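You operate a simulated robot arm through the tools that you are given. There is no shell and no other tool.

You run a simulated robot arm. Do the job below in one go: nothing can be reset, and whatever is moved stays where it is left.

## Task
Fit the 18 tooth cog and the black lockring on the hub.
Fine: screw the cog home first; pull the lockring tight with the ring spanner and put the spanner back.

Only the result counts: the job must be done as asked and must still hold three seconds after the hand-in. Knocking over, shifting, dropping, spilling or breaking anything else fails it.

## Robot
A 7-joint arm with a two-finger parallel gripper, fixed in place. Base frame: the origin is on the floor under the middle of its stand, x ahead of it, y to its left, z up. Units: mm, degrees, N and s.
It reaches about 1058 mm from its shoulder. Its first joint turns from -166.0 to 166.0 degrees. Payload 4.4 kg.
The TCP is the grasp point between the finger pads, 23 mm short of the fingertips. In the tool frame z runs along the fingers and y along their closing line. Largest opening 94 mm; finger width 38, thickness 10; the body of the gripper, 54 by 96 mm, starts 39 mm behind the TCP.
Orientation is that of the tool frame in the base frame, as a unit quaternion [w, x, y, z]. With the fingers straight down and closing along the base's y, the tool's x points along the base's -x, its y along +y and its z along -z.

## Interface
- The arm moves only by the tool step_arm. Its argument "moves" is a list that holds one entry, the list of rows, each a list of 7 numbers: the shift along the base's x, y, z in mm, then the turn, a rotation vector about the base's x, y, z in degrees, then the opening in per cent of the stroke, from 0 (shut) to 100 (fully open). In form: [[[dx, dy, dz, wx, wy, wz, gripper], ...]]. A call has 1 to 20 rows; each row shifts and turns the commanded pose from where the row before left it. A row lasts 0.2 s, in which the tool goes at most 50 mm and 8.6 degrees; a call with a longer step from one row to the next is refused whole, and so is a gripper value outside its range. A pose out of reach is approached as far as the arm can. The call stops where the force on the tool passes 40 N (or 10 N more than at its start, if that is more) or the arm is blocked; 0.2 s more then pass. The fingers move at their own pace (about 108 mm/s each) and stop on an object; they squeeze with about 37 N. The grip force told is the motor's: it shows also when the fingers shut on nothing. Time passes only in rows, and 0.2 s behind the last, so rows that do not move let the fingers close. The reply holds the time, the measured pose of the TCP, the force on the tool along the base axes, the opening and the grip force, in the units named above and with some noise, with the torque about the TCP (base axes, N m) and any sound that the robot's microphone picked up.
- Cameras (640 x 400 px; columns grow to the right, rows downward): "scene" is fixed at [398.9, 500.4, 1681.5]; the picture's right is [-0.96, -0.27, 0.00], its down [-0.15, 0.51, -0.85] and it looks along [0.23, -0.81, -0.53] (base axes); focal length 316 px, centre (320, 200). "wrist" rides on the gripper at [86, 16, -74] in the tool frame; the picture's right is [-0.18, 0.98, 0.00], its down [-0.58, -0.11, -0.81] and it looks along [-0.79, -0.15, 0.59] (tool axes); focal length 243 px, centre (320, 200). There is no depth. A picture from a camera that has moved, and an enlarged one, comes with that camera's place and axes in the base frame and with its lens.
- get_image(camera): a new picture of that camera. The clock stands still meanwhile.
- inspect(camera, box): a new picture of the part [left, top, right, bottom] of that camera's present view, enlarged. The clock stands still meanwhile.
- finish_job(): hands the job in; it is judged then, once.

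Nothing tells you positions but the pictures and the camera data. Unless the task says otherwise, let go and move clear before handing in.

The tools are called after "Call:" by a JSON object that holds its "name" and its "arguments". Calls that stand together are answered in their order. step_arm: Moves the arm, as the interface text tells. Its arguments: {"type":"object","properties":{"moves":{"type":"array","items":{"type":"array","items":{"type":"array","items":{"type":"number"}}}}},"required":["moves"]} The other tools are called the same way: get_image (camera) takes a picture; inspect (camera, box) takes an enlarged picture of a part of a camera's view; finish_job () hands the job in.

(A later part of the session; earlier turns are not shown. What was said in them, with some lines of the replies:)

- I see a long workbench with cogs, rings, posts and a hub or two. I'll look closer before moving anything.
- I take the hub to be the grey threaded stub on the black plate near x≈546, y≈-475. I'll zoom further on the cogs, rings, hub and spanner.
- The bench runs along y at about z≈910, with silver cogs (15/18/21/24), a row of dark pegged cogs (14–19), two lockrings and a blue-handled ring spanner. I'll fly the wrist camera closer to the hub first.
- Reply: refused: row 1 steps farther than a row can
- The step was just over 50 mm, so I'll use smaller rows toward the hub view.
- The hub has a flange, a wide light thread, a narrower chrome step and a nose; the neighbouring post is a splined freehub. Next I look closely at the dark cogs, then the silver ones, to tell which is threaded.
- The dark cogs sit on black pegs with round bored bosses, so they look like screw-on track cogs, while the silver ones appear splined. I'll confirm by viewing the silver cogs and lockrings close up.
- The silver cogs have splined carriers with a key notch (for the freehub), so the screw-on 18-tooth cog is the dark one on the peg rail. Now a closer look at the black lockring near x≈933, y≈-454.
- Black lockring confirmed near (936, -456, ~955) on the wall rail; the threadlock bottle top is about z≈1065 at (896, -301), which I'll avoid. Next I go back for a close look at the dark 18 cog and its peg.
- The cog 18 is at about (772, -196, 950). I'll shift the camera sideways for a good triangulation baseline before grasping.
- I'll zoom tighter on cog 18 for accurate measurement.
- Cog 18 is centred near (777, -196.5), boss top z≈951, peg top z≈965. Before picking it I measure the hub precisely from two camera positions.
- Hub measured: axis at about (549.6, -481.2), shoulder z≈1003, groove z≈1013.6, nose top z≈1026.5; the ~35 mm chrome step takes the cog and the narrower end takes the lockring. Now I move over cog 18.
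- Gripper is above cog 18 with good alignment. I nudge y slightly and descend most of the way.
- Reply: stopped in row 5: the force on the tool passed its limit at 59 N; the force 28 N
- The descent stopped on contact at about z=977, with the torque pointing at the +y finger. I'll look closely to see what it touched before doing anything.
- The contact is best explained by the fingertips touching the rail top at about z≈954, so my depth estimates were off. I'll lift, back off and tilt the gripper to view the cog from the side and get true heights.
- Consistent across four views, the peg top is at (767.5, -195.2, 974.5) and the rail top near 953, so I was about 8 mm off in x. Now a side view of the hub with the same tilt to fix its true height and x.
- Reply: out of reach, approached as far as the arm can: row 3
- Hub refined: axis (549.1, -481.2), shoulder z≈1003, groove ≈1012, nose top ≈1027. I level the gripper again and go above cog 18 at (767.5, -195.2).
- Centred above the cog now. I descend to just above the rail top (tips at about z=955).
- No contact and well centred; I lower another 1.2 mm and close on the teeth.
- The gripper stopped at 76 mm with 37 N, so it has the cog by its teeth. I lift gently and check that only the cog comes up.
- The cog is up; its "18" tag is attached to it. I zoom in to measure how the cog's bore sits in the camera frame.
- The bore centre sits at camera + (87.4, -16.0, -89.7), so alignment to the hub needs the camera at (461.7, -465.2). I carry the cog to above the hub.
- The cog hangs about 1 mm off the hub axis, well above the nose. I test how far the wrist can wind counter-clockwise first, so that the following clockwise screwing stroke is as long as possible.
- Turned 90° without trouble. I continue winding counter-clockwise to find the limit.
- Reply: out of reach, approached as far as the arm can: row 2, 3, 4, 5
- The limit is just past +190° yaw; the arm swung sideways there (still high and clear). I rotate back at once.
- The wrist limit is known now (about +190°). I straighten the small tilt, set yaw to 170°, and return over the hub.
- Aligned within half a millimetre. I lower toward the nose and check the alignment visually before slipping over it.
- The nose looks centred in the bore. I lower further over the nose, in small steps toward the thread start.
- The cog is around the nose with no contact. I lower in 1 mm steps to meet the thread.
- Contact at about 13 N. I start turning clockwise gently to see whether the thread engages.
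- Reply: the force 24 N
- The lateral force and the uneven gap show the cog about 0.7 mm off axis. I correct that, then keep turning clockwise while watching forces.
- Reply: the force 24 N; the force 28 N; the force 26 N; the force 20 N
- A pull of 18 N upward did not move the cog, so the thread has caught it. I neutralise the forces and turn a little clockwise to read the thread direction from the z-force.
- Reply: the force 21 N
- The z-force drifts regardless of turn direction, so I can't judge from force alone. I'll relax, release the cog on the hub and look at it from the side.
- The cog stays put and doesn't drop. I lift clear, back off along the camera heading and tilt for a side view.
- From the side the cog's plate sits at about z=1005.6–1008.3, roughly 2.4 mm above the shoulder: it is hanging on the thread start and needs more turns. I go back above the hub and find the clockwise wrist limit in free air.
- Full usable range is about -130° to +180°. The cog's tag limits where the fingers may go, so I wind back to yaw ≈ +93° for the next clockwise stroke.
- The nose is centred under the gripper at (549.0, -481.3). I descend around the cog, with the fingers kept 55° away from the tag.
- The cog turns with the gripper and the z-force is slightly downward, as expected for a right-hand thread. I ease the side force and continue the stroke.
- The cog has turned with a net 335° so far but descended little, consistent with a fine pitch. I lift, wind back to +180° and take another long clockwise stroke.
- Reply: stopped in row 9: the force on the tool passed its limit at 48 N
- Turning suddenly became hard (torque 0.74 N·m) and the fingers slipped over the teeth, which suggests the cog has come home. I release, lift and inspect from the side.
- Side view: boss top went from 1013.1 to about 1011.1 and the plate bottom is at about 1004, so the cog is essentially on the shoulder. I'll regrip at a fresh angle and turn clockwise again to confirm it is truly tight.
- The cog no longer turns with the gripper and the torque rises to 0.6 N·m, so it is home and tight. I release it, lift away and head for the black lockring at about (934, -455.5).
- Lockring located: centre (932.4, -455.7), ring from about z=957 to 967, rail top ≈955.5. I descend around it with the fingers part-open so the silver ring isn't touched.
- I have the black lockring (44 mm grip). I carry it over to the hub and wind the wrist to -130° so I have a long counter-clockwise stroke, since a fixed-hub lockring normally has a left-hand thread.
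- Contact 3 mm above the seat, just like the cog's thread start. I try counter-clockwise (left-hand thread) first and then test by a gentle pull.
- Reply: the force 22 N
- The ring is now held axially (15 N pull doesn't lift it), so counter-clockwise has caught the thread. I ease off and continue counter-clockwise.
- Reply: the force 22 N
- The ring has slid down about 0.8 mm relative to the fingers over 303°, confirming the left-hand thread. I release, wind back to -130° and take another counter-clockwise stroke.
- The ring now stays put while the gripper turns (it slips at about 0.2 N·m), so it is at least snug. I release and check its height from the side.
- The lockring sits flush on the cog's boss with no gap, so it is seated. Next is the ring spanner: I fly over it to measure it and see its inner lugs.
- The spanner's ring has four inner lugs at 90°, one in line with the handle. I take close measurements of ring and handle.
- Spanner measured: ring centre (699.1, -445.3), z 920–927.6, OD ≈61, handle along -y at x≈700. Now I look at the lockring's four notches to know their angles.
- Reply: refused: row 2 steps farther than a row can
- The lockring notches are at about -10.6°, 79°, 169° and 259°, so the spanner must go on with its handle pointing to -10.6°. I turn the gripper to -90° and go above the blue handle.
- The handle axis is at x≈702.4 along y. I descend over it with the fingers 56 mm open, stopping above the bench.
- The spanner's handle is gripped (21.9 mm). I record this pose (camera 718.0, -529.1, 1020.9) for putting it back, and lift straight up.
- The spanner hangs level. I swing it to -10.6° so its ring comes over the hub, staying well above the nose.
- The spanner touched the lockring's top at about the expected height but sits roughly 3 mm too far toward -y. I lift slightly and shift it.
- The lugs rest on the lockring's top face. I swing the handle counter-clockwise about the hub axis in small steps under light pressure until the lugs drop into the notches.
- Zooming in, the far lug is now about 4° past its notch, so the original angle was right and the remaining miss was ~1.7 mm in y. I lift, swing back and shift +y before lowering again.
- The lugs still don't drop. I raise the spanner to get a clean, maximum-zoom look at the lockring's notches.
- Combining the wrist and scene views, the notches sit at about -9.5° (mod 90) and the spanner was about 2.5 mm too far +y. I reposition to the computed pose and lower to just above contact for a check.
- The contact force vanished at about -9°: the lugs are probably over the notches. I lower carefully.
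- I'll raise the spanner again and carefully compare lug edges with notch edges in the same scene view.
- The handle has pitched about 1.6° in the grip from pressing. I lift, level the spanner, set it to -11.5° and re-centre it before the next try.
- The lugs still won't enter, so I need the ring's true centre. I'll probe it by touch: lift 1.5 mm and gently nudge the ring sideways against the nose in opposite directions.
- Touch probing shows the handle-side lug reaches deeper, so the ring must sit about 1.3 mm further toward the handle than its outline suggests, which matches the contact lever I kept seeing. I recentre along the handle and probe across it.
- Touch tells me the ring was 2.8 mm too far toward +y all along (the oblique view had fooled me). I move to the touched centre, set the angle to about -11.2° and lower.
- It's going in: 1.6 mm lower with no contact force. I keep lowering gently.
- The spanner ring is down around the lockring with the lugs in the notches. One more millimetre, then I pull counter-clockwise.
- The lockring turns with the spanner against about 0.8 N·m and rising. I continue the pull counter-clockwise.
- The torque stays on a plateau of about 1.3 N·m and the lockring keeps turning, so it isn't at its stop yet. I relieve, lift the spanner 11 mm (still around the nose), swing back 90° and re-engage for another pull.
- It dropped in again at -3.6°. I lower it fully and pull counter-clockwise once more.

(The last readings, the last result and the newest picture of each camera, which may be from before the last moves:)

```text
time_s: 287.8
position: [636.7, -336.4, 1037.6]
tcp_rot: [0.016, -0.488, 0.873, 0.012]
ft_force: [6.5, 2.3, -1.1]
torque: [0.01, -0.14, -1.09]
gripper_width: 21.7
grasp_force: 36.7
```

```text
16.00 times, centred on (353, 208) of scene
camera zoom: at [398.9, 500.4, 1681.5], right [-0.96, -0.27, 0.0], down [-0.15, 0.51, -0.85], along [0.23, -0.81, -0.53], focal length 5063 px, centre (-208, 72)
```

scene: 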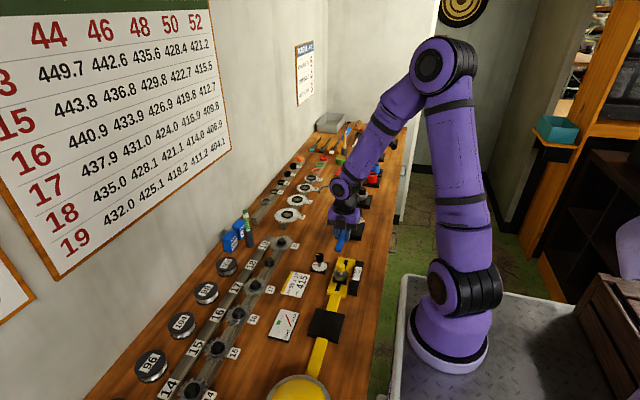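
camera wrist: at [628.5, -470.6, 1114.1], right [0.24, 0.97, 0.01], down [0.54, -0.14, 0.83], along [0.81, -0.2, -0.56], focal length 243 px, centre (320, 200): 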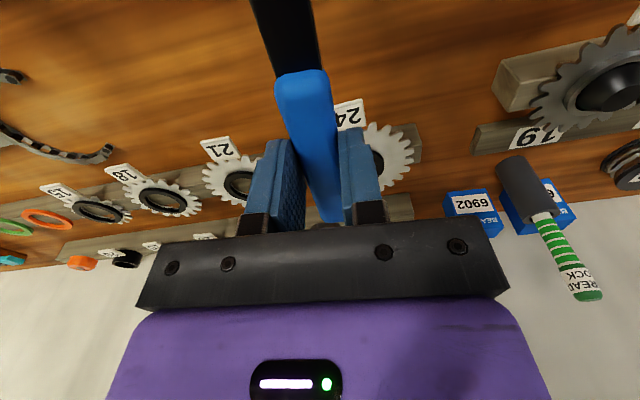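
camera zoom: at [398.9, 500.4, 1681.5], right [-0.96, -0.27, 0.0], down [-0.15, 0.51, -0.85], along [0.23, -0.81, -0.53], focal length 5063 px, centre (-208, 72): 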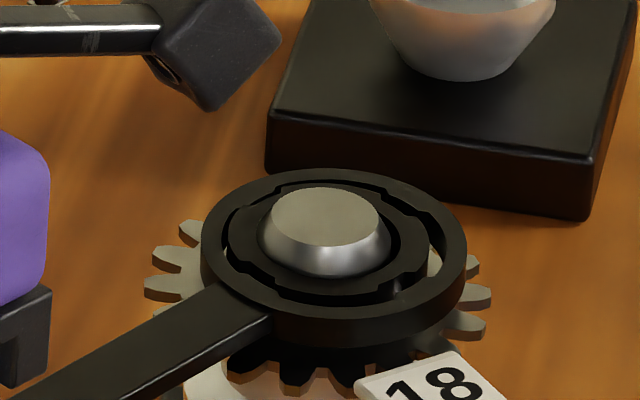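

The resisting torque scales with how fast I pull (0.8 N·m at 5°/s, 1.35 at 7.5°/s, 1.8 at 10°/s), so the ring is clamped but creeping under slow pulls. I now give a brisk, firm pull and let the 40 N limit stop it.

Call:
{"name": "step_arm", "arguments": {"moves": [[[-18.16, 9.58, 0, 0, 0, 7, 10], [-19.2, 7.29, 0, 0, 0, 7, 10], [-19.95, 4.9, 0, 0, 0, 7, 10], [-20.39, 2.43, 0, 0, 0, 7, 10]]]}}

Call:
{"name": "inspect", "arguments": {"camera": "scene", "box": [335, 197, 371, 219]}}

Call:
{"name": "get_image", "arguments": {"camera": "wrist"}}

```text
time_s: 288.5
position: [600.1, -319.5, 1041.2]
tcp_rot: [0.019, -0.606, 0.795, 0.007]
ft_force: [24.3, -0.3, 1.5]
torque: [-0.42, -0.41, -1.16]
gripper_width: 23.2
grasp_force: 36.7
stopped in row 3: the force on the tool passed its limit at 42 N (the readings are from after the stop); the commanded pose is now the measured one
```

```text
16.00 times, centred on (353, 208) of scene
camera zoom: at [398.9, 500.4, 1681.5], right [-0.96, -0.27, 0.0], down [-0.15, 0.51, -0.85], along [0.23, -0.81, -0.53], focal length 5063 px, centre (-208, 72)
```

zoom: 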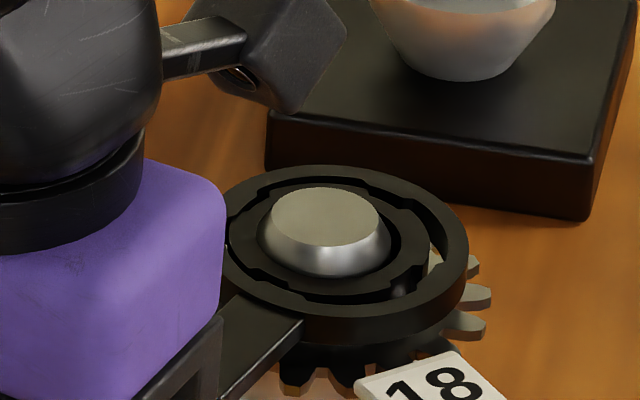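

```text
taken
camera wrist: at [559.0, -402.6, 1110.2], right [-0.9, 0.44, 0.0], down [0.24, 0.5, 0.83], along [0.36, 0.75, -0.56], focal length 243 px, centre (320, 200)
```

wrist: 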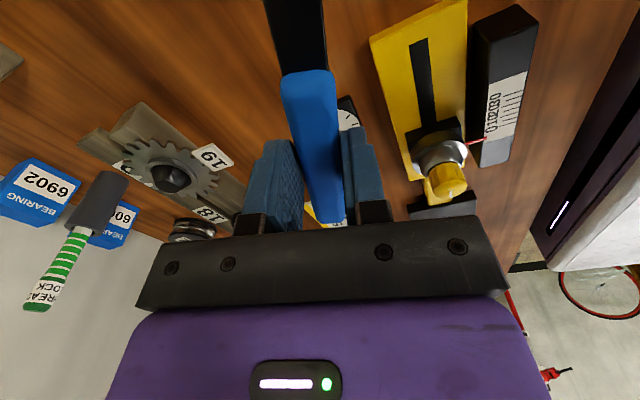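

The pull stopped at 42 N on the handle (about 7–8 N·m at the lockring). I pull once more the same way to be sure it's tight.

Call:
{"name": "step_arm", "arguments": {"moves": [[[-10, 3, 0, 0, 0, 3.5, 10], [-10, 2.5, 0, 0, 0, 3.5, 10], [-10, 1.5, 0, 0, 0, 3.5, 10]]]}}

Call:
{"name": "inspect", "arguments": {"camera": "scene", "box": [335, 197, 371, 219]}}

```text
time_s: 289.3
position: [567.3, -313.5, 1038.0]
tcp_rot: [0.017, -0.677, 0.736, 0.012]
ft_force: [20.4, 0.3, 1.3]
torque: [-0.49, -0.39, -1.19]
gripper_width: 22.8
grasp_force: 36.7
```

```text
16.00 times, centred on (353, 208) of scene
camera zoom: at [398.9, 500.4, 1681.5], right [-0.96, -0.27, 0.0], down [-0.15, 0.51, -0.85], along [0.23, -0.81, -0.53], focal length 5063 px, centre (-208, 72)
```

zoom: 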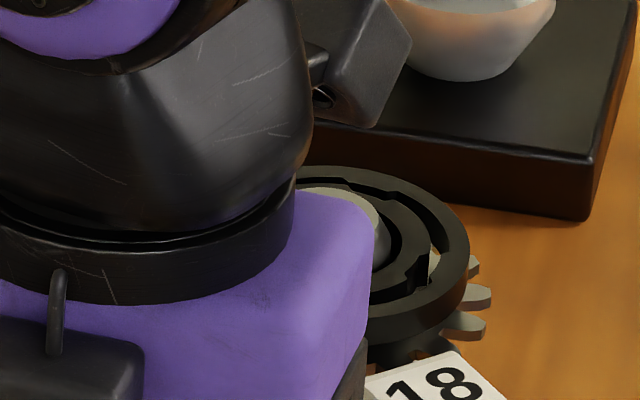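

Even the brisk pull just creeps the ring round under 4–8 N·m with no slack, so it is clamped hard against the cog. I relieve the load and lift the spanner off.

Call:
{"name": "step_arm", "arguments": {"moves": [[[4.4, -0.4, 0, 0, 0, -1.5, 10], [2.9, -0.2, 0, 0, 0, -1.0, 10], [0, 0, 0, 0, 0, 0, 10]]]}}

Call:
{"name": "get_image", "arguments": {"camera": "wrist"}}

Call:
{"name": "inspect", "arguments": {"camera": "scene", "box": [320, 195, 380, 245]}}

```text
time_s: 290.1
position: [573.4, -313.6, 1038.7]
tcp_rot: [0.018, -0.659, 0.752, 0.013]
ft_force: [-3.2, -0.6, -2.3]
torque: [0.19, 0.01, -1.0]
gripper_width: 21.5
grasp_force: 37.3
```

```text
taken
camera wrist: at [544.1, -401.2, 1108.7], right [-0.95, 0.31, 0.0], down [0.18, 0.53, 0.83], along [0.25, 0.79, -0.56], focal length 243 px, centre (320, 200)
```

wrist: 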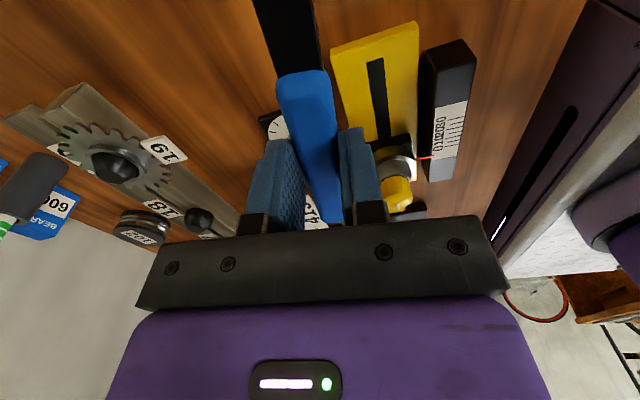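

```text
8.00 times, centred on (350, 220) of scene
camera zoom: at [398.9, 500.4, 1681.5], right [-0.96, -0.27, 0.0], down [-0.15, 0.51, -0.85], along [0.23, -0.81, -0.53], focal length 2532 px, centre (80, 40)
```

zoom: 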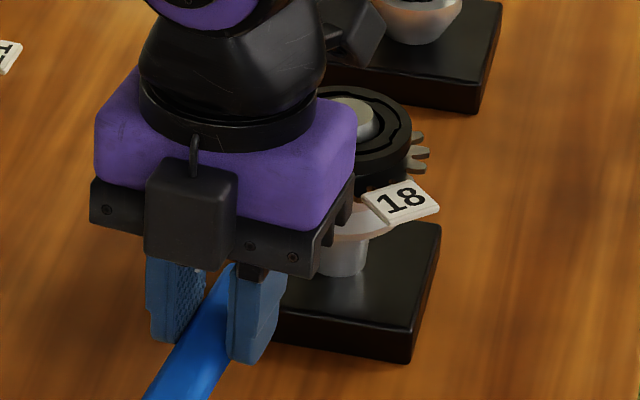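

Call:
{"name": "step_arm", "arguments": {"moves": [[[-0.2, 0, 0, 0, 0, -1.2, 10], [0, 0, 0, 0, 0, 0, 10], [0, 0, 0, 0, 0, 0, 10]]]}}

Call:
{"name": "step_arm", "arguments": {"moves": [[[0, 0, 2, 0, 0, 0, 10], [0, 0, 3, 0, 0, 0, 10], [0, 0, 0, 0, 0, 0, 10]]]}}

Call:
{"name": "inspect", "arguments": {"camera": "scene", "box": [335, 197, 371, 219]}}

```text
time_s: 290.9
position: [573.8, -312.8, 1038.7]
tcp_rot: [0.018, -0.652, 0.758, 0.011]
ft_force: [0.7, -0.2, -1.6]
torque: [0.03, -0.04, 0.11]
gripper_width: 21.3
grasp_force: 36.9
```

```text
time_s: 291.7
position: [574.0, -313.6, 1044.1]
tcp_rot: [0.018, -0.653, 0.757, 0.01]
ft_force: [-0.5, -0.7, -1.5]
torque: [0.07, 0.0, 0.05]
gripper_width: 21.8
grasp_force: 36.9
```

```text
16.00 times, centred on (353, 208) of scene
camera zoom: at [398.9, 500.4, 1681.5], right [-0.96, -0.27, 0.0], down [-0.15, 0.51, -0.85], along [0.23, -0.81, -0.53], focal length 5063 px, centre (-208, 72)
```

zoom: 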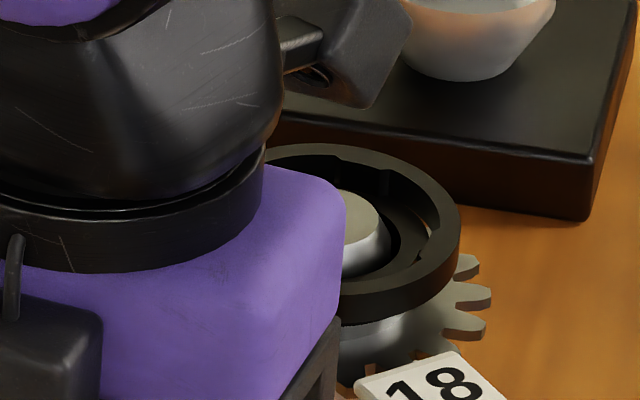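

Free of the lockring. I lift the spanner clear above the nose and then look at the lockring.

Call:
{"name": "step_arm", "arguments": {"moves": [[[0, 0, 10, 0, 0, 0, 10], [0, 0, 20, 0, 0, 0, 10], [0, 0, 20, 0, 0, 0, 10], [0, 0, 0, 0, 0, 0, 10]]]}}

Call:
{"name": "get_image", "arguments": {"camera": "wrist"}}

Call:
{"name": "inspect", "arguments": {"camera": "scene", "box": [335, 190, 371, 219]}}

```text
time_s: 292.7
position: [574.7, -313.7, 1093.9]
tcp_rot: [0.018, -0.652, 0.758, 0.012]
ft_force: [-0.1, -0.5, -2.2]
torque: [0.02, -0.01, -0.01]
gripper_width: 21.6
grasp_force: 36.6
```

```text
taken
camera wrist: at [543.3, -400.5, 1164.7], right [-0.94, 0.33, 0.0], down [0.18, 0.53, 0.83], along [0.27, 0.78, -0.56], focal length 243 px, centre (320, 200)
```

wrist: 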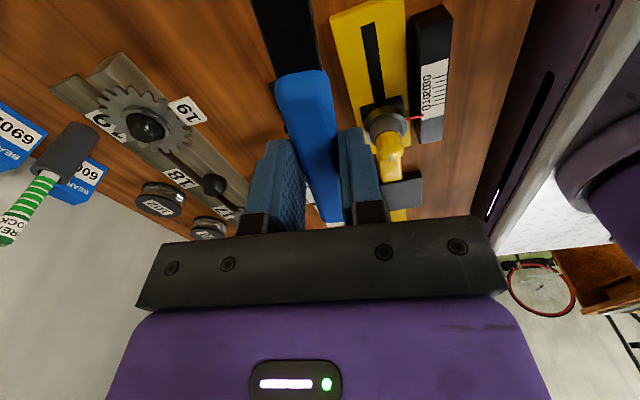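

```text
13.79 times, centred on (353, 204) of scene
camera zoom: at [398.9, 500.4, 1681.5], right [-0.96, -0.27, 0.0], down [-0.15, 0.51, -0.85], along [0.23, -0.81, -0.53], focal length 4365 px, centre (-135, 138)
```

zoom: 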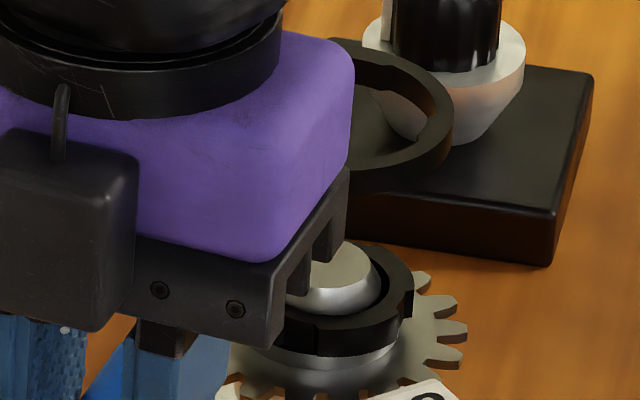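

The lockring is seated and the cog hasn't moved. Now I carry the spanner back: winding the wrist to -90° while moving over its original spot.

Call:
{"name": "step_arm", "arguments": {"moves": [[[6.2, -14.2, 1, 0, 0, -8.16, 10], [6.2, -14.2, 1, 0, 0, -8.16, 10], [6.2, -14.2, 1, 0, 0, -8.16, 10], [6.2, -14.2, 1, 0, 0, -8.16, 10], [6.2, -14.2, 1, 0, 0, -8.16, 10], [6.2, -14.2, 0, 0, 0, -8.16, 10], [6.2, -14.2, 0, 0, 0, -8.16, 10], [6.2, -14.2, 0, 0, 0, -8.16, 10], [6.2, -14.2, 0, 0, 0, -8.16, 10], [6.2, -14.2, 0, 0, 0, -8.16, 10], [0, 0, 0, 0, 0, 0, 10]]]}}

Call:
{"name": "step_arm", "arguments": {"moves": [[[6.2, -14.2, 0, 0, 0, -8.16, 10], [6.2, -14.2, 0, 0, 0, -8.16, 10], [6.2, -14.2, 0, 0, 0, -8.16, 10], [6.2, -14.2, 0, 0, 0, -8.16, 10], [6.2, -14.2, 0, 0, 0, -8.16, 10], [6.2, -14.2, 0, 0, 0, -8.16, 10], [6.2, -14.2, 0, 0, 0, -8.16, 10], [6.2, -14.2, 0, 0, 0, -8.16, 10], [6.2, -14.2, 0, 0, 0, -8.16, 10], [6.2, -14.2, 0, 0, 0, -8.16, 10], [6.2, -14.3, 0, 0, 0, -8.2, 10], [0, 0, 0, 0, 0, 0, 10], [0, 0, 0, 0, 0, 0, 10]]]}}

Call:
{"name": "get_image", "arguments": {"camera": "wrist"}}

Call:
{"name": "inspect", "arguments": {"camera": "scene", "box": [285, 160, 375, 240]}}

```text
time_s: 295.1
position: [634.6, -455.1, 1098.6]
tcp_rot: [0.021, 0.003, 1.0, -0.003]
ft_force: [0.7, 0.5, -2.0]
torque: [0.01, -0.08, 0.0]
gripper_width: 21.2
grasp_force: 37.0
```

```text
time_s: 297.9
position: [705.2, -611.4, 1099.8]
tcp_rot: [0.013, 0.707, 0.706, -0.017]
ft_force: [-0.1, -0.3, -1.6]
torque: [-0.05, 0.01, -0.01]
gripper_width: 21.2
grasp_force: 36.9
```

```text
taken
camera wrist: at [719.9, -523.4, 1169.5], right [0.98, -0.18, 0.0], down [-0.1, -0.55, 0.83], along [-0.15, -0.82, -0.56], focal length 243 px, centre (320, 200)
```

wrist: 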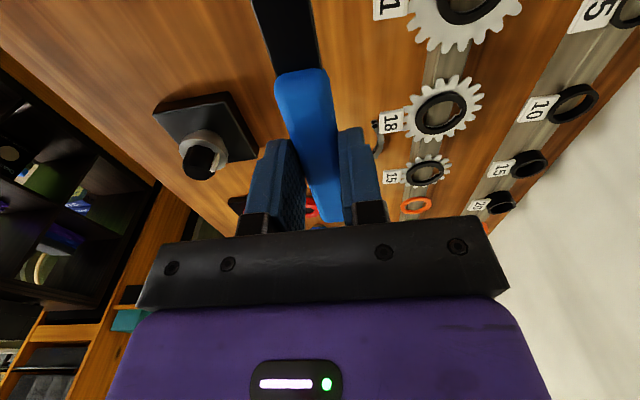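

```text
5.00 times, centred on (330, 200) of scene
camera zoom: at [398.9, 500.4, 1681.5], right [-0.96, -0.27, 0.0], down [-0.15, 0.51, -0.85], along [0.23, -0.81, -0.53], focal length 1582 px, centre (270, 200)
```

zoom: 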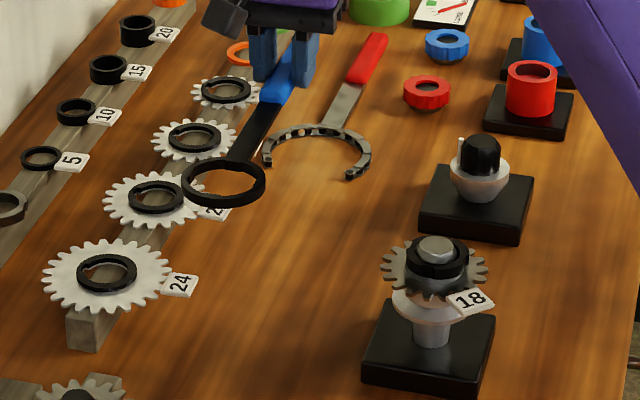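

Call:
{"name": "step_arm", "arguments": {"moves": [[[-1.0, -1.0, -30, 0, 0, 0, 10], [0, 0, -30, 0, 0, 0, 10], [0, 0, -30, 0, 0, 0, 10], [0, 0, -25, 0, 0, 0, 10], [0, 0, -15, 0, 0, 0, 10], [0, 0, 0, 0, 0, 0, 10], [0, 0, 0, 0, 0, 0, 10]]]}}

Call:
{"name": "get_image", "arguments": {"camera": "wrist"}}

Call:
{"name": "inspect", "arguments": {"camera": "scene", "box": [290, 160, 370, 240]}}

```text
time_s: 299.5
position: [702.5, -612.5, 969.2]
tcp_rot: [0.012, 0.706, 0.708, -0.017]
ft_force: [-0.4, 0.1, -1.7]
torque: [-0.02, -0.02, -0.01]
gripper_width: 21.4
grasp_force: 37.0
```

```text
taken
camera wrist: at [718.0, -524.2, 1039.9], right [0.98, -0.18, 0.0], down [-0.1, -0.55, 0.83], along [-0.15, -0.82, -0.56], focal length 243 px, centre (320, 200)
```

wrist: 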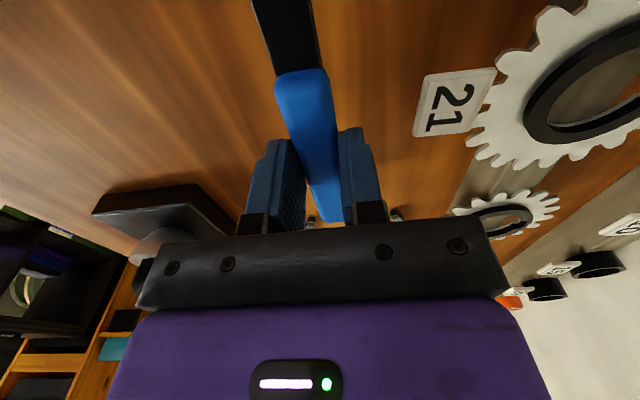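

```text
5.00 times, centred on (330, 200) of scene
camera zoom: at [398.9, 500.4, 1681.5], right [-0.96, -0.27, 0.0], down [-0.15, 0.51, -0.85], along [0.23, -0.81, -0.53], focal length 1582 px, centre (270, 200)
```

zoom: 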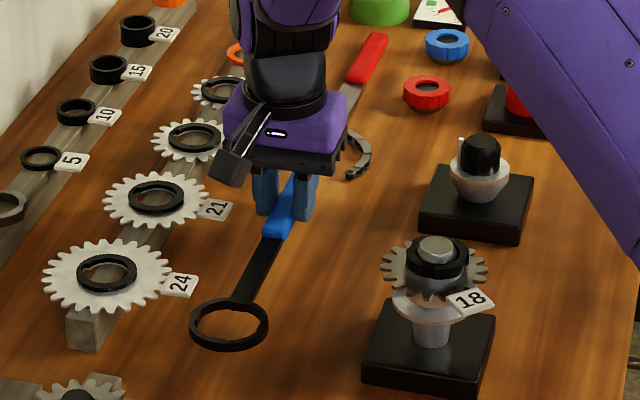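

Call:
{"name": "step_arm", "arguments": {"moves": [[[0, 0, -8, 0, 0, 0, 10], [0, 0, -7, 0, 0, 0, 10], [0, 0, -3, 0, 0, 0, 10], [0, 0, 0, 0, 0, 0, 10]]]}}

Call:
{"name": "inspect", "arguments": {"camera": "scene", "box": [295, 190, 365, 240]}}

Call:
{"name": "inspect", "arguments": {"camera": "scene", "box": [310, 210, 340, 240]}}

```text
time_s: 300.5
position: [703.2, -612.1, 951.6]
tcp_rot: [0.012, 0.707, 0.707, -0.017]
ft_force: [0.1, 0.3, -1.4]
torque: [-0.04, 0.01, 0.02]
gripper_width: 21.3
grasp_force: 36.8
```

```text
8.00 times, centred on (330, 215) of scene
camera zoom: at [398.9, 500.4, 1681.5], right [-0.96, -0.27, 0.0], down [-0.15, 0.51, -0.85], along [0.23, -0.81, -0.53], focal length 2532 px, centre (240, 80)
```

zoom: 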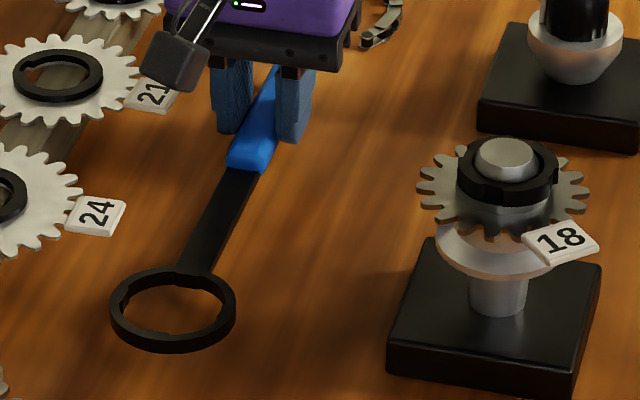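

```text
13.33 times, centred on (325, 225) of scene
camera zoom: at [398.9, 500.4, 1681.5], right [-0.96, -0.27, 0.0], down [-0.15, 0.51, -0.85], along [0.23, -0.81, -0.53], focal length 4220 px, centre (253, -133)
```

zoom: 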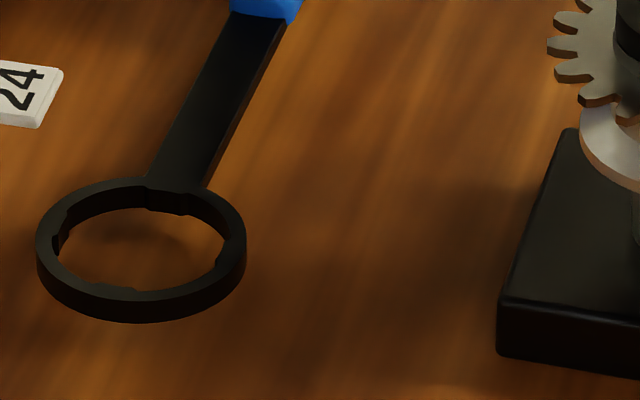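

Call:
{"name": "step_arm", "arguments": {"moves": [[[-3.4, 0.4, 0, 0, 0, 0, 10], [0, 0, -2, 0, 0, 0, 10], [0, 0, 0, 0, 0, 0, 10]]]}}

Call:
{"name": "step_arm", "arguments": {"moves": [[[0, 0, -1, 0, 0, 0, 10], [0, 0, 0, 0, 0, 0, 10]]]}}

Call:
{"name": "step_arm", "arguments": {"moves": [[[0, 0, -1, 0, 0, 0, 10], [0, 0, 0, 0, 0, 0, 10]]]}}

Call:
{"name": "inspect", "arguments": {"camera": "scene", "box": [295, 190, 365, 240]}}

Call:
{"name": "get_image", "arguments": {"camera": "wrist"}}

```text
time_s: 301.3
position: [700.3, -611.7, 950.0]
tcp_rot: [0.013, 0.706, 0.708, -0.017]
ft_force: [0.9, -0.1, -1.0]
torque: [-0.07, -0.03, 0.04]
gripper_width: 21.2
grasp_force: 36.8
```

```text
time_s: 301.9
position: [701.5, -612.2, 948.2]
tcp_rot: [0.012, 0.707, 0.707, -0.017]
ft_force: [0.3, -0.4, -1.9]
torque: [-0.11, 0.01, 0.0]
gripper_width: 21.7
grasp_force: 36.7
```

```text
time_s: 302.5
position: [701.2, -612.9, 948.0]
tcp_rot: [0.013, 0.706, 0.707, -0.016]
ft_force: [-0.6, 1.1, 5.4]
torque: [-0.45, -0.04, -0.03]
gripper_width: 21.7
grasp_force: 37.4
```

```text
8.00 times, centred on (330, 215) of scene
camera zoom: at [398.9, 500.4, 1681.5], right [-0.96, -0.27, 0.0], down [-0.15, 0.51, -0.85], along [0.23, -0.81, -0.53], focal length 2532 px, centre (240, 80)
```

zoom: 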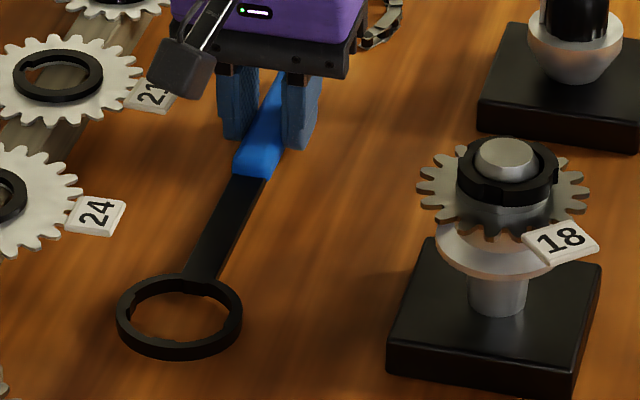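

```text
taken
camera wrist: at [715.2, -523.7, 1018.2], right [0.98, -0.18, 0.0], down [-0.1, -0.55, 0.83], along [-0.15, -0.82, -0.56], focal length 243 px, centre (320, 200)
```

wrist: 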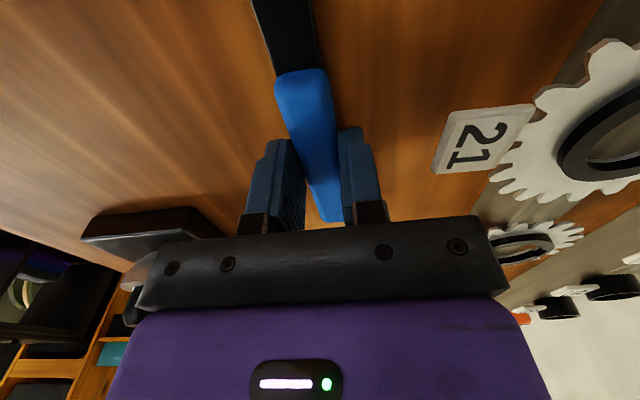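

Call:
{"name": "step_arm", "arguments": {"moves": [[[0, 0, 0, -0.56, 0, 0, 10], [0, 0, -0.4, 0, 0, 0, 10], [0, 0, 0, 0, 0, 0, 10]]]}}

Call:
{"name": "inspect", "arguments": {"camera": "scene", "box": [295, 190, 365, 240]}}

```text
time_s: 303.3
position: [699.9, -611.1, 946.4]
tcp_rot: [0.017, 0.707, 0.707, -0.02]
ft_force: [1.7, 1.6, 9.3]
torque: [-0.74, -0.15, 0.05]
gripper_width: 21.3
grasp_force: 36.8
```

```text
8.00 times, centred on (330, 215) of scene
camera zoom: at [398.9, 500.4, 1681.5], right [-0.96, -0.27, 0.0], down [-0.15, 0.51, -0.85], along [0.23, -0.81, -0.53], focal length 2532 px, centre (240, 80)
```

zoom: 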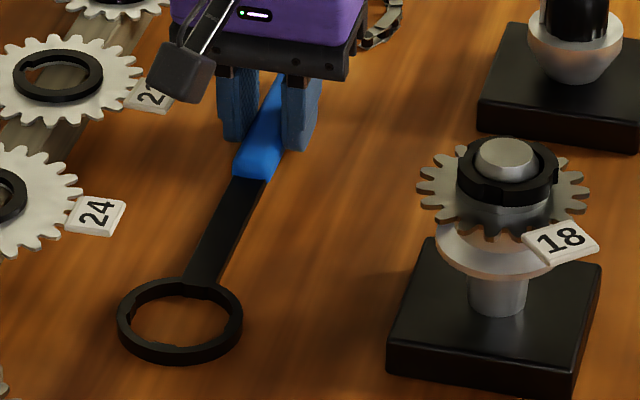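

The ring is back at its original pixel position (left 117/right 243, bottom 364). I open the gripper and back straight up.

Call:
{"name": "step_arm", "arguments": {"moves": [[[0, 0, 0.3, 0, 0, 0, 15], [0, 0, 0, 0, 0, 0, 35], [0, 0, 0, 0, 0, 0, 60], [0, 0, 0, 0, 0, 0, 60]]]}}

Call:
{"name": "inspect", "arguments": {"camera": "scene", "box": [295, 190, 365, 240]}}

Call:
{"name": "get_image", "arguments": {"camera": "wrist"}}

```text
time_s: 304.3
position: [700.6, -612.3, 945.6]
tcp_rot: [0.015, 0.706, 0.707, -0.02]
ft_force: [-0.4, 0.9, 0.7]
torque: [0.0, 0.0, 0.01]
gripper_width: 56.1
grasp_force: 0.1
```

```text
8.00 times, centred on (330, 215) of scene
camera zoom: at [398.9, 500.4, 1681.5], right [-0.96, -0.27, 0.0], down [-0.15, 0.51, -0.85], along [0.23, -0.81, -0.53], focal length 2532 px, centre (240, 80)
```

zoom: 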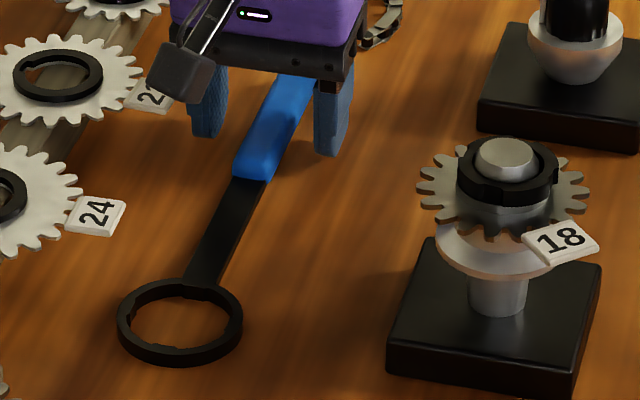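

```text
taken
camera wrist: at [715.2, -523.0, 1016.2], right [0.98, -0.18, 0.0], down [-0.1, -0.54, 0.84], along [-0.15, -0.82, -0.55], focal length 243 px, centre (320, 200)
```

wrist: 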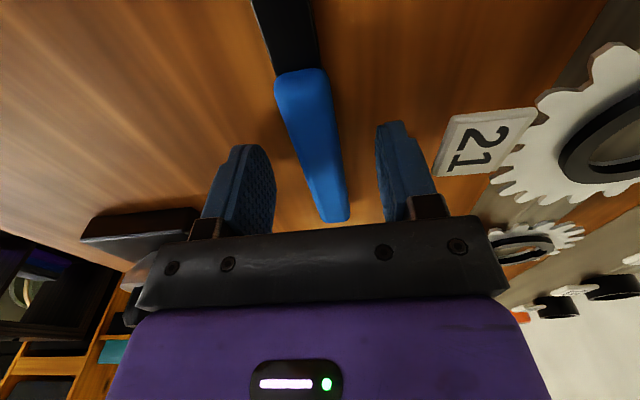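

The spanner lies where it was. I rise, straighten the wrist and take a last side look at the cog and lockring.

Call:
{"name": "step_arm", "arguments": {"moves": [[[0, 0, 20, 0, 0, 0, 60], [0, 0, 40, 0, 0, 0, 60], [0, 0, 40, 2.83, -0.4, 0, 60], [0, 0, 30, 0, 0, 0, 60], [0, 0, 0, 0, 0, 8.5, 60], [0, 0, 0, 0, 0, 8.5, 60], [0, 0, 0, 0, 0, 8.5, 60], [0, 0, 0, 0, 0, 8.5, 60], [0, 0, 0, 0, 0, 8.5, 60], [0, 0, 0, 0, 0, 8.5, 60], [0, 0, 0, 0, 0, 8.5, 60], [0, 0, 0, 0, 0, 8.5, 60], [0, 0, 0, 0, 0, 8.5, 60], [0, 0, 0, 0, 0, 8.5, 60], [0, 0, 0, 0, 0, 5, 60], [0, 0, 0, 0, 0, 0, 60]]]}}

Call:
{"name": "get_image", "arguments": {"camera": "scene"}}

Call:
{"name": "inspect", "arguments": {"camera": "scene", "box": [295, 190, 365, 240]}}

```text
time_s: 307.7
position: [700.2, -611.7, 1076.5]
tcp_rot: [0.001, -0.002, 1.0, 0.0]
ft_force: [0.4, -0.4, 0.4]
torque: [-0.01, 0.01, 0.03]
gripper_width: 56.6
grasp_force: 0.1
```

```text
taken
```

scene: 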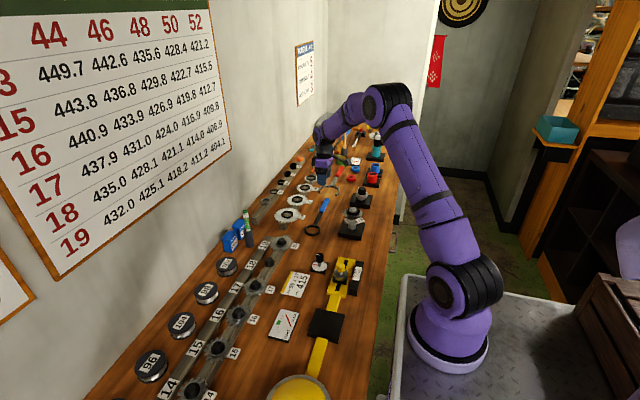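

```text
8.00 times, centred on (330, 215) of scene
camera zoom: at [398.9, 500.4, 1681.5], right [-0.96, -0.27, 0.0], down [-0.15, 0.51, -0.85], along [0.23, -0.81, -0.53], focal length 2532 px, centre (240, 80)
```

zoom: 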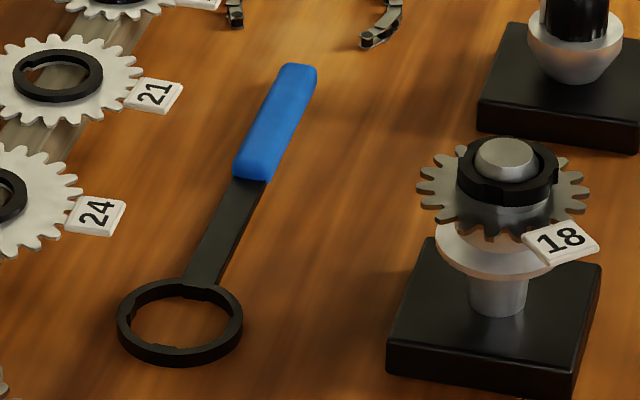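

Call:
{"name": "inspect", "arguments": {"camera": "scene", "box": [220, 160, 380, 260]}}

Call:
{"name": "step_arm", "arguments": {"moves": [[[-30, 10, 15, 0, 0, 0, 60], [-40, 20, 0, 0, 0, 0, 60], [-40, 20, 0, 0, 0, 0, 60], [-40, 20, 0, 0, 0, 0, 60], [-40, 22, 0, 0, -7.5, 0, 60], [-40, 24, 0, 0, -7.5, 0, 60], [-43, 24, 0, 0, -7.5, 0, 60], [0, 0, -30, 0, -7.5, 0, 60], [0, 0, -40, 0, 0, 0, 60], [0, 0, 0, 0, 0, 0, 60], [0, 0, 0, 0, 0, 0, 60]]]}}

Call:
{"name": "get_image", "arguments": {"camera": "wrist"}}

Call:
{"name": "inspect", "arguments": {"camera": "wrist", "box": [280, 130, 380, 220]}}

```text
4.00 times, centred on (300, 210) of scene
camera zoom: at [398.9, 500.4, 1681.5], right [-0.96, -0.27, 0.0], down [-0.15, 0.51, -0.85], along [0.23, -0.81, -0.53], focal length 1266 px, centre (400, 160)
```

zoom: 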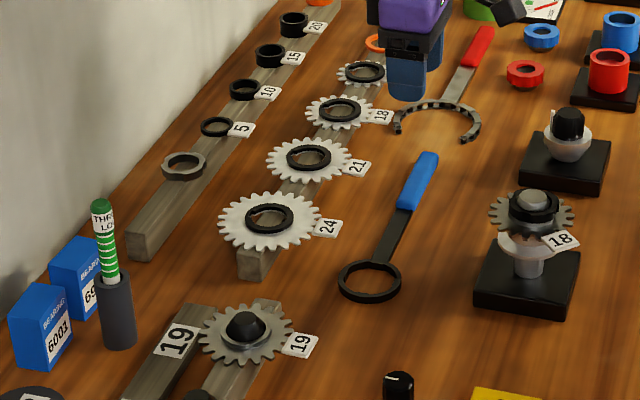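

```text
time_s: 310.1
position: [427.4, -471.6, 1022.0]
tcp_rot: [0.26, -0.001, 0.966, 0.001]
ft_force: [1.1, -1.0, 0.7]
torque: [-0.03, 0.0, 0.0]
gripper_width: 56.5
grasp_force: 0.1
```

```text
taken
camera wrist: at [313.9, -457.2, 1043.0], right [0.16, 0.98, 0.09], down [0.1, -0.11, 0.99], along [0.98, -0.15, -0.11], focal length 243 px, centre (320, 200)
```

wrist: 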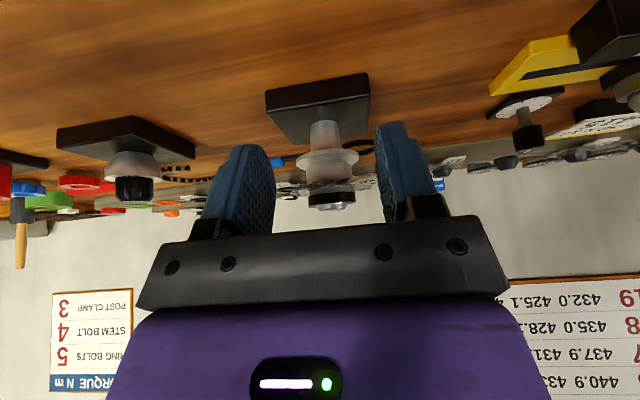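

```text
4.44 times, centred on (330, 175) of wrist
camera zoom: at [313.9, -457.2, 1043.0], right [0.16, 0.98, 0.09], down [0.1, -0.11, 0.99], along [0.98, -0.15, -0.11], focal length 1078 px, centre (276, 311)
```

zoom: 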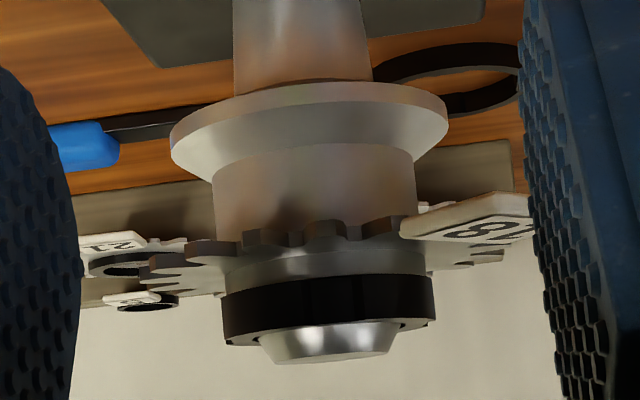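

Call:
{"name": "inspect", "arguments": {"camera": "wrist", "box": [285, 140, 375, 215]}}

Call:
{"name": "inspect", "arguments": {"camera": "wrist", "box": [310, 175, 350, 205]}}

```text
5.33 times, centred on (330, 178) of wrist
camera zoom: at [313.9, -457.2, 1043.0], right [0.16, 0.98, 0.09], down [0.1, -0.11, 0.99], along [0.98, -0.15, -0.11], focal length 1294 px, centre (267, 320)
```

zoom: 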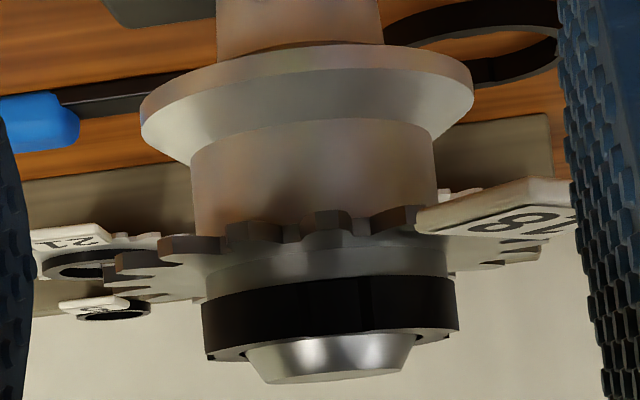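

```text
13.33 times, centred on (330, 190) of wrist
camera zoom: at [313.9, -457.2, 1043.0], right [0.16, 0.98, 0.09], down [0.1, -0.11, 0.99], along [0.98, -0.15, -0.11], focal length 3235 px, centre (187, 333)
```

zoom: 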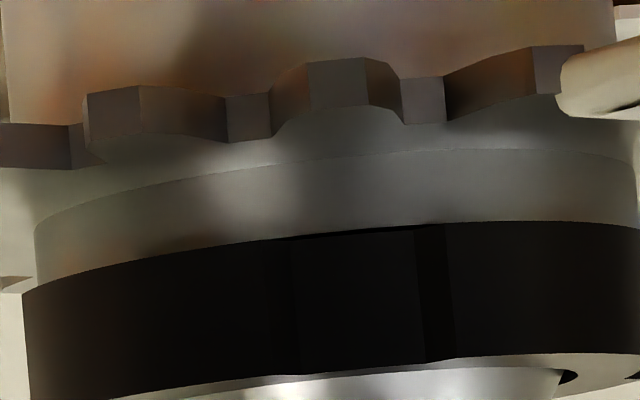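

Cog on the shoulder, lockring flush on its boss, spanner at its original place, and nothing else moved. I retract the arm to a clear position and then hand in.

Call:
{"name": "step_arm", "arguments": {"moves": [[[0, 0, 40, 0, 0, 0, 100], [0, 0, 40, 0, 7.5, 0, 100], [0, 0, 40, 0, 7.5, 0, 100], [-5, 5, 40, 0, 7.5, 0, 100], [-10, 10, 30, 0, 7.6, 0, 100], [-20, 20, 20, 0, 0, 0, 100], [0, 0, 0, 0, 0, 0, 100], [0, 0, 0, 0, 0, 0, 100]]]}}

Call:
{"name": "get_image", "arguments": {"camera": "scene"}}

Call:
{"name": "inspect", "arguments": {"camera": "scene", "box": [220, 180, 380, 300]}}

Call:
{"name": "inspect", "arguments": {"camera": "scene", "box": [335, 190, 371, 219]}}

```text
time_s: 311.9
position: [391.5, -436.1, 1234.2]
tcp_rot: [0.001, 0.0, 1.0, 0.0]
ft_force: [-0.3, -1.2, 0.1]
torque: [-0.04, -0.03, -0.01]
gripper_width: 94.1
grasp_force: 0.1
```

```text
taken
```

scene: 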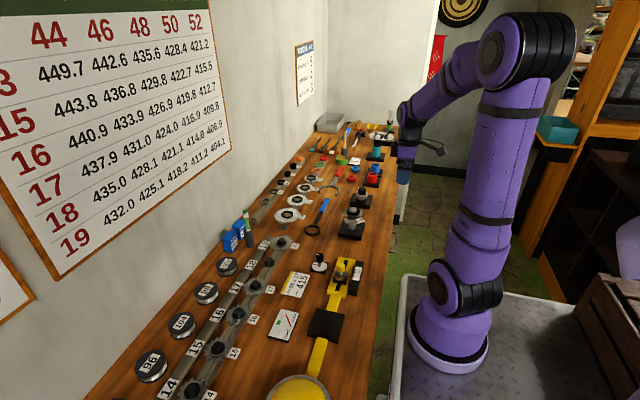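

```text
3.33 times, centred on (300, 240) of scene
camera zoom: at [398.9, 500.4, 1681.5], right [-0.96, -0.27, 0.0], down [-0.15, 0.51, -0.85], along [0.23, -0.81, -0.53], focal length 1055 px, centre (387, 67)
```

zoom: 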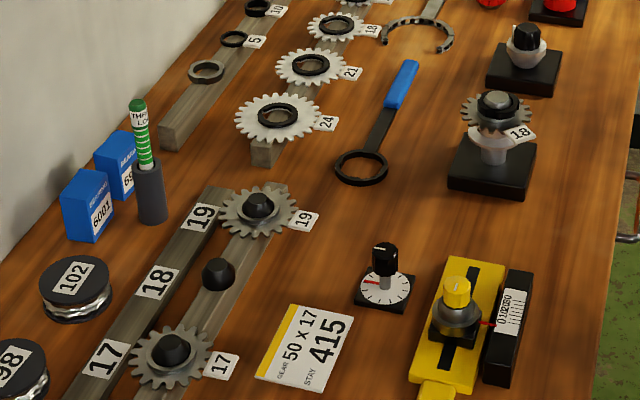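

```text
13.79 times, centred on (353, 204) of scene
camera zoom: at [398.9, 500.4, 1681.5], right [-0.96, -0.27, 0.0], down [-0.15, 0.51, -0.85], along [0.23, -0.81, -0.53], focal length 4365 px, centre (-135, 138)
```

zoom: 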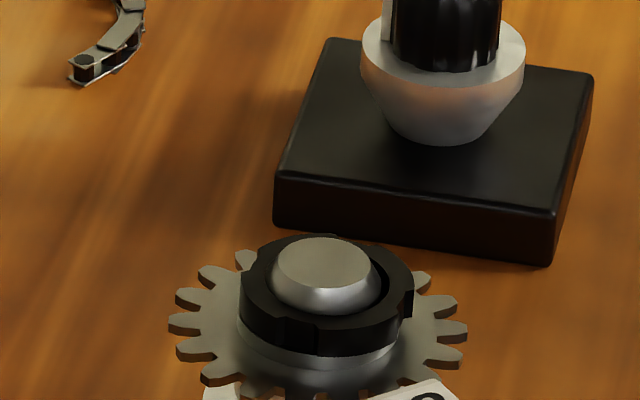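

The 18-tooth cog is on its shoulder and the black lockring is flush on it. The lockring has been pulled tight with the ring spanner, and the spanner is back in its original spot. The arm is clear, so I'm handing in.

Call:
{"name": "finish_job", "arguments": {}}

```text
The job is handed in.
```

I fitted the 18-tooth cog and the black lockring on the hub, and the job is handed in. I can't tell from here how it was judged.

- **Cog:** I took the dark screw-on 18 from the peg rail; the silver 18 is splined for the other hub. It went on clockwise until it stopped turning in the grip at about 0.6–0.7 N·m. From the side its plate sits level with the hub shoulder.
- **Lockring:** it has a left-hand thread, so I turned it counter-clockwise until it sat flush on the cog.
- **Tightening:** I pulled it with the ring spanner until the 40 N limit stopped the arm, about 7–8 N·m. It never hit a hard stop: it kept creeping round slowly under slower pulls. I take it as clamped, but that is a judgement rather than a measured result.
- **Spanner:** it is back where it was, matching its starting position in the scene picture, and nothing else looks moved.

On my first try at the cog the fingertips pressed the rail at up to 59 N before I corrected the height. The rail and the neighbouring cogs look unmoved in the later pictures.
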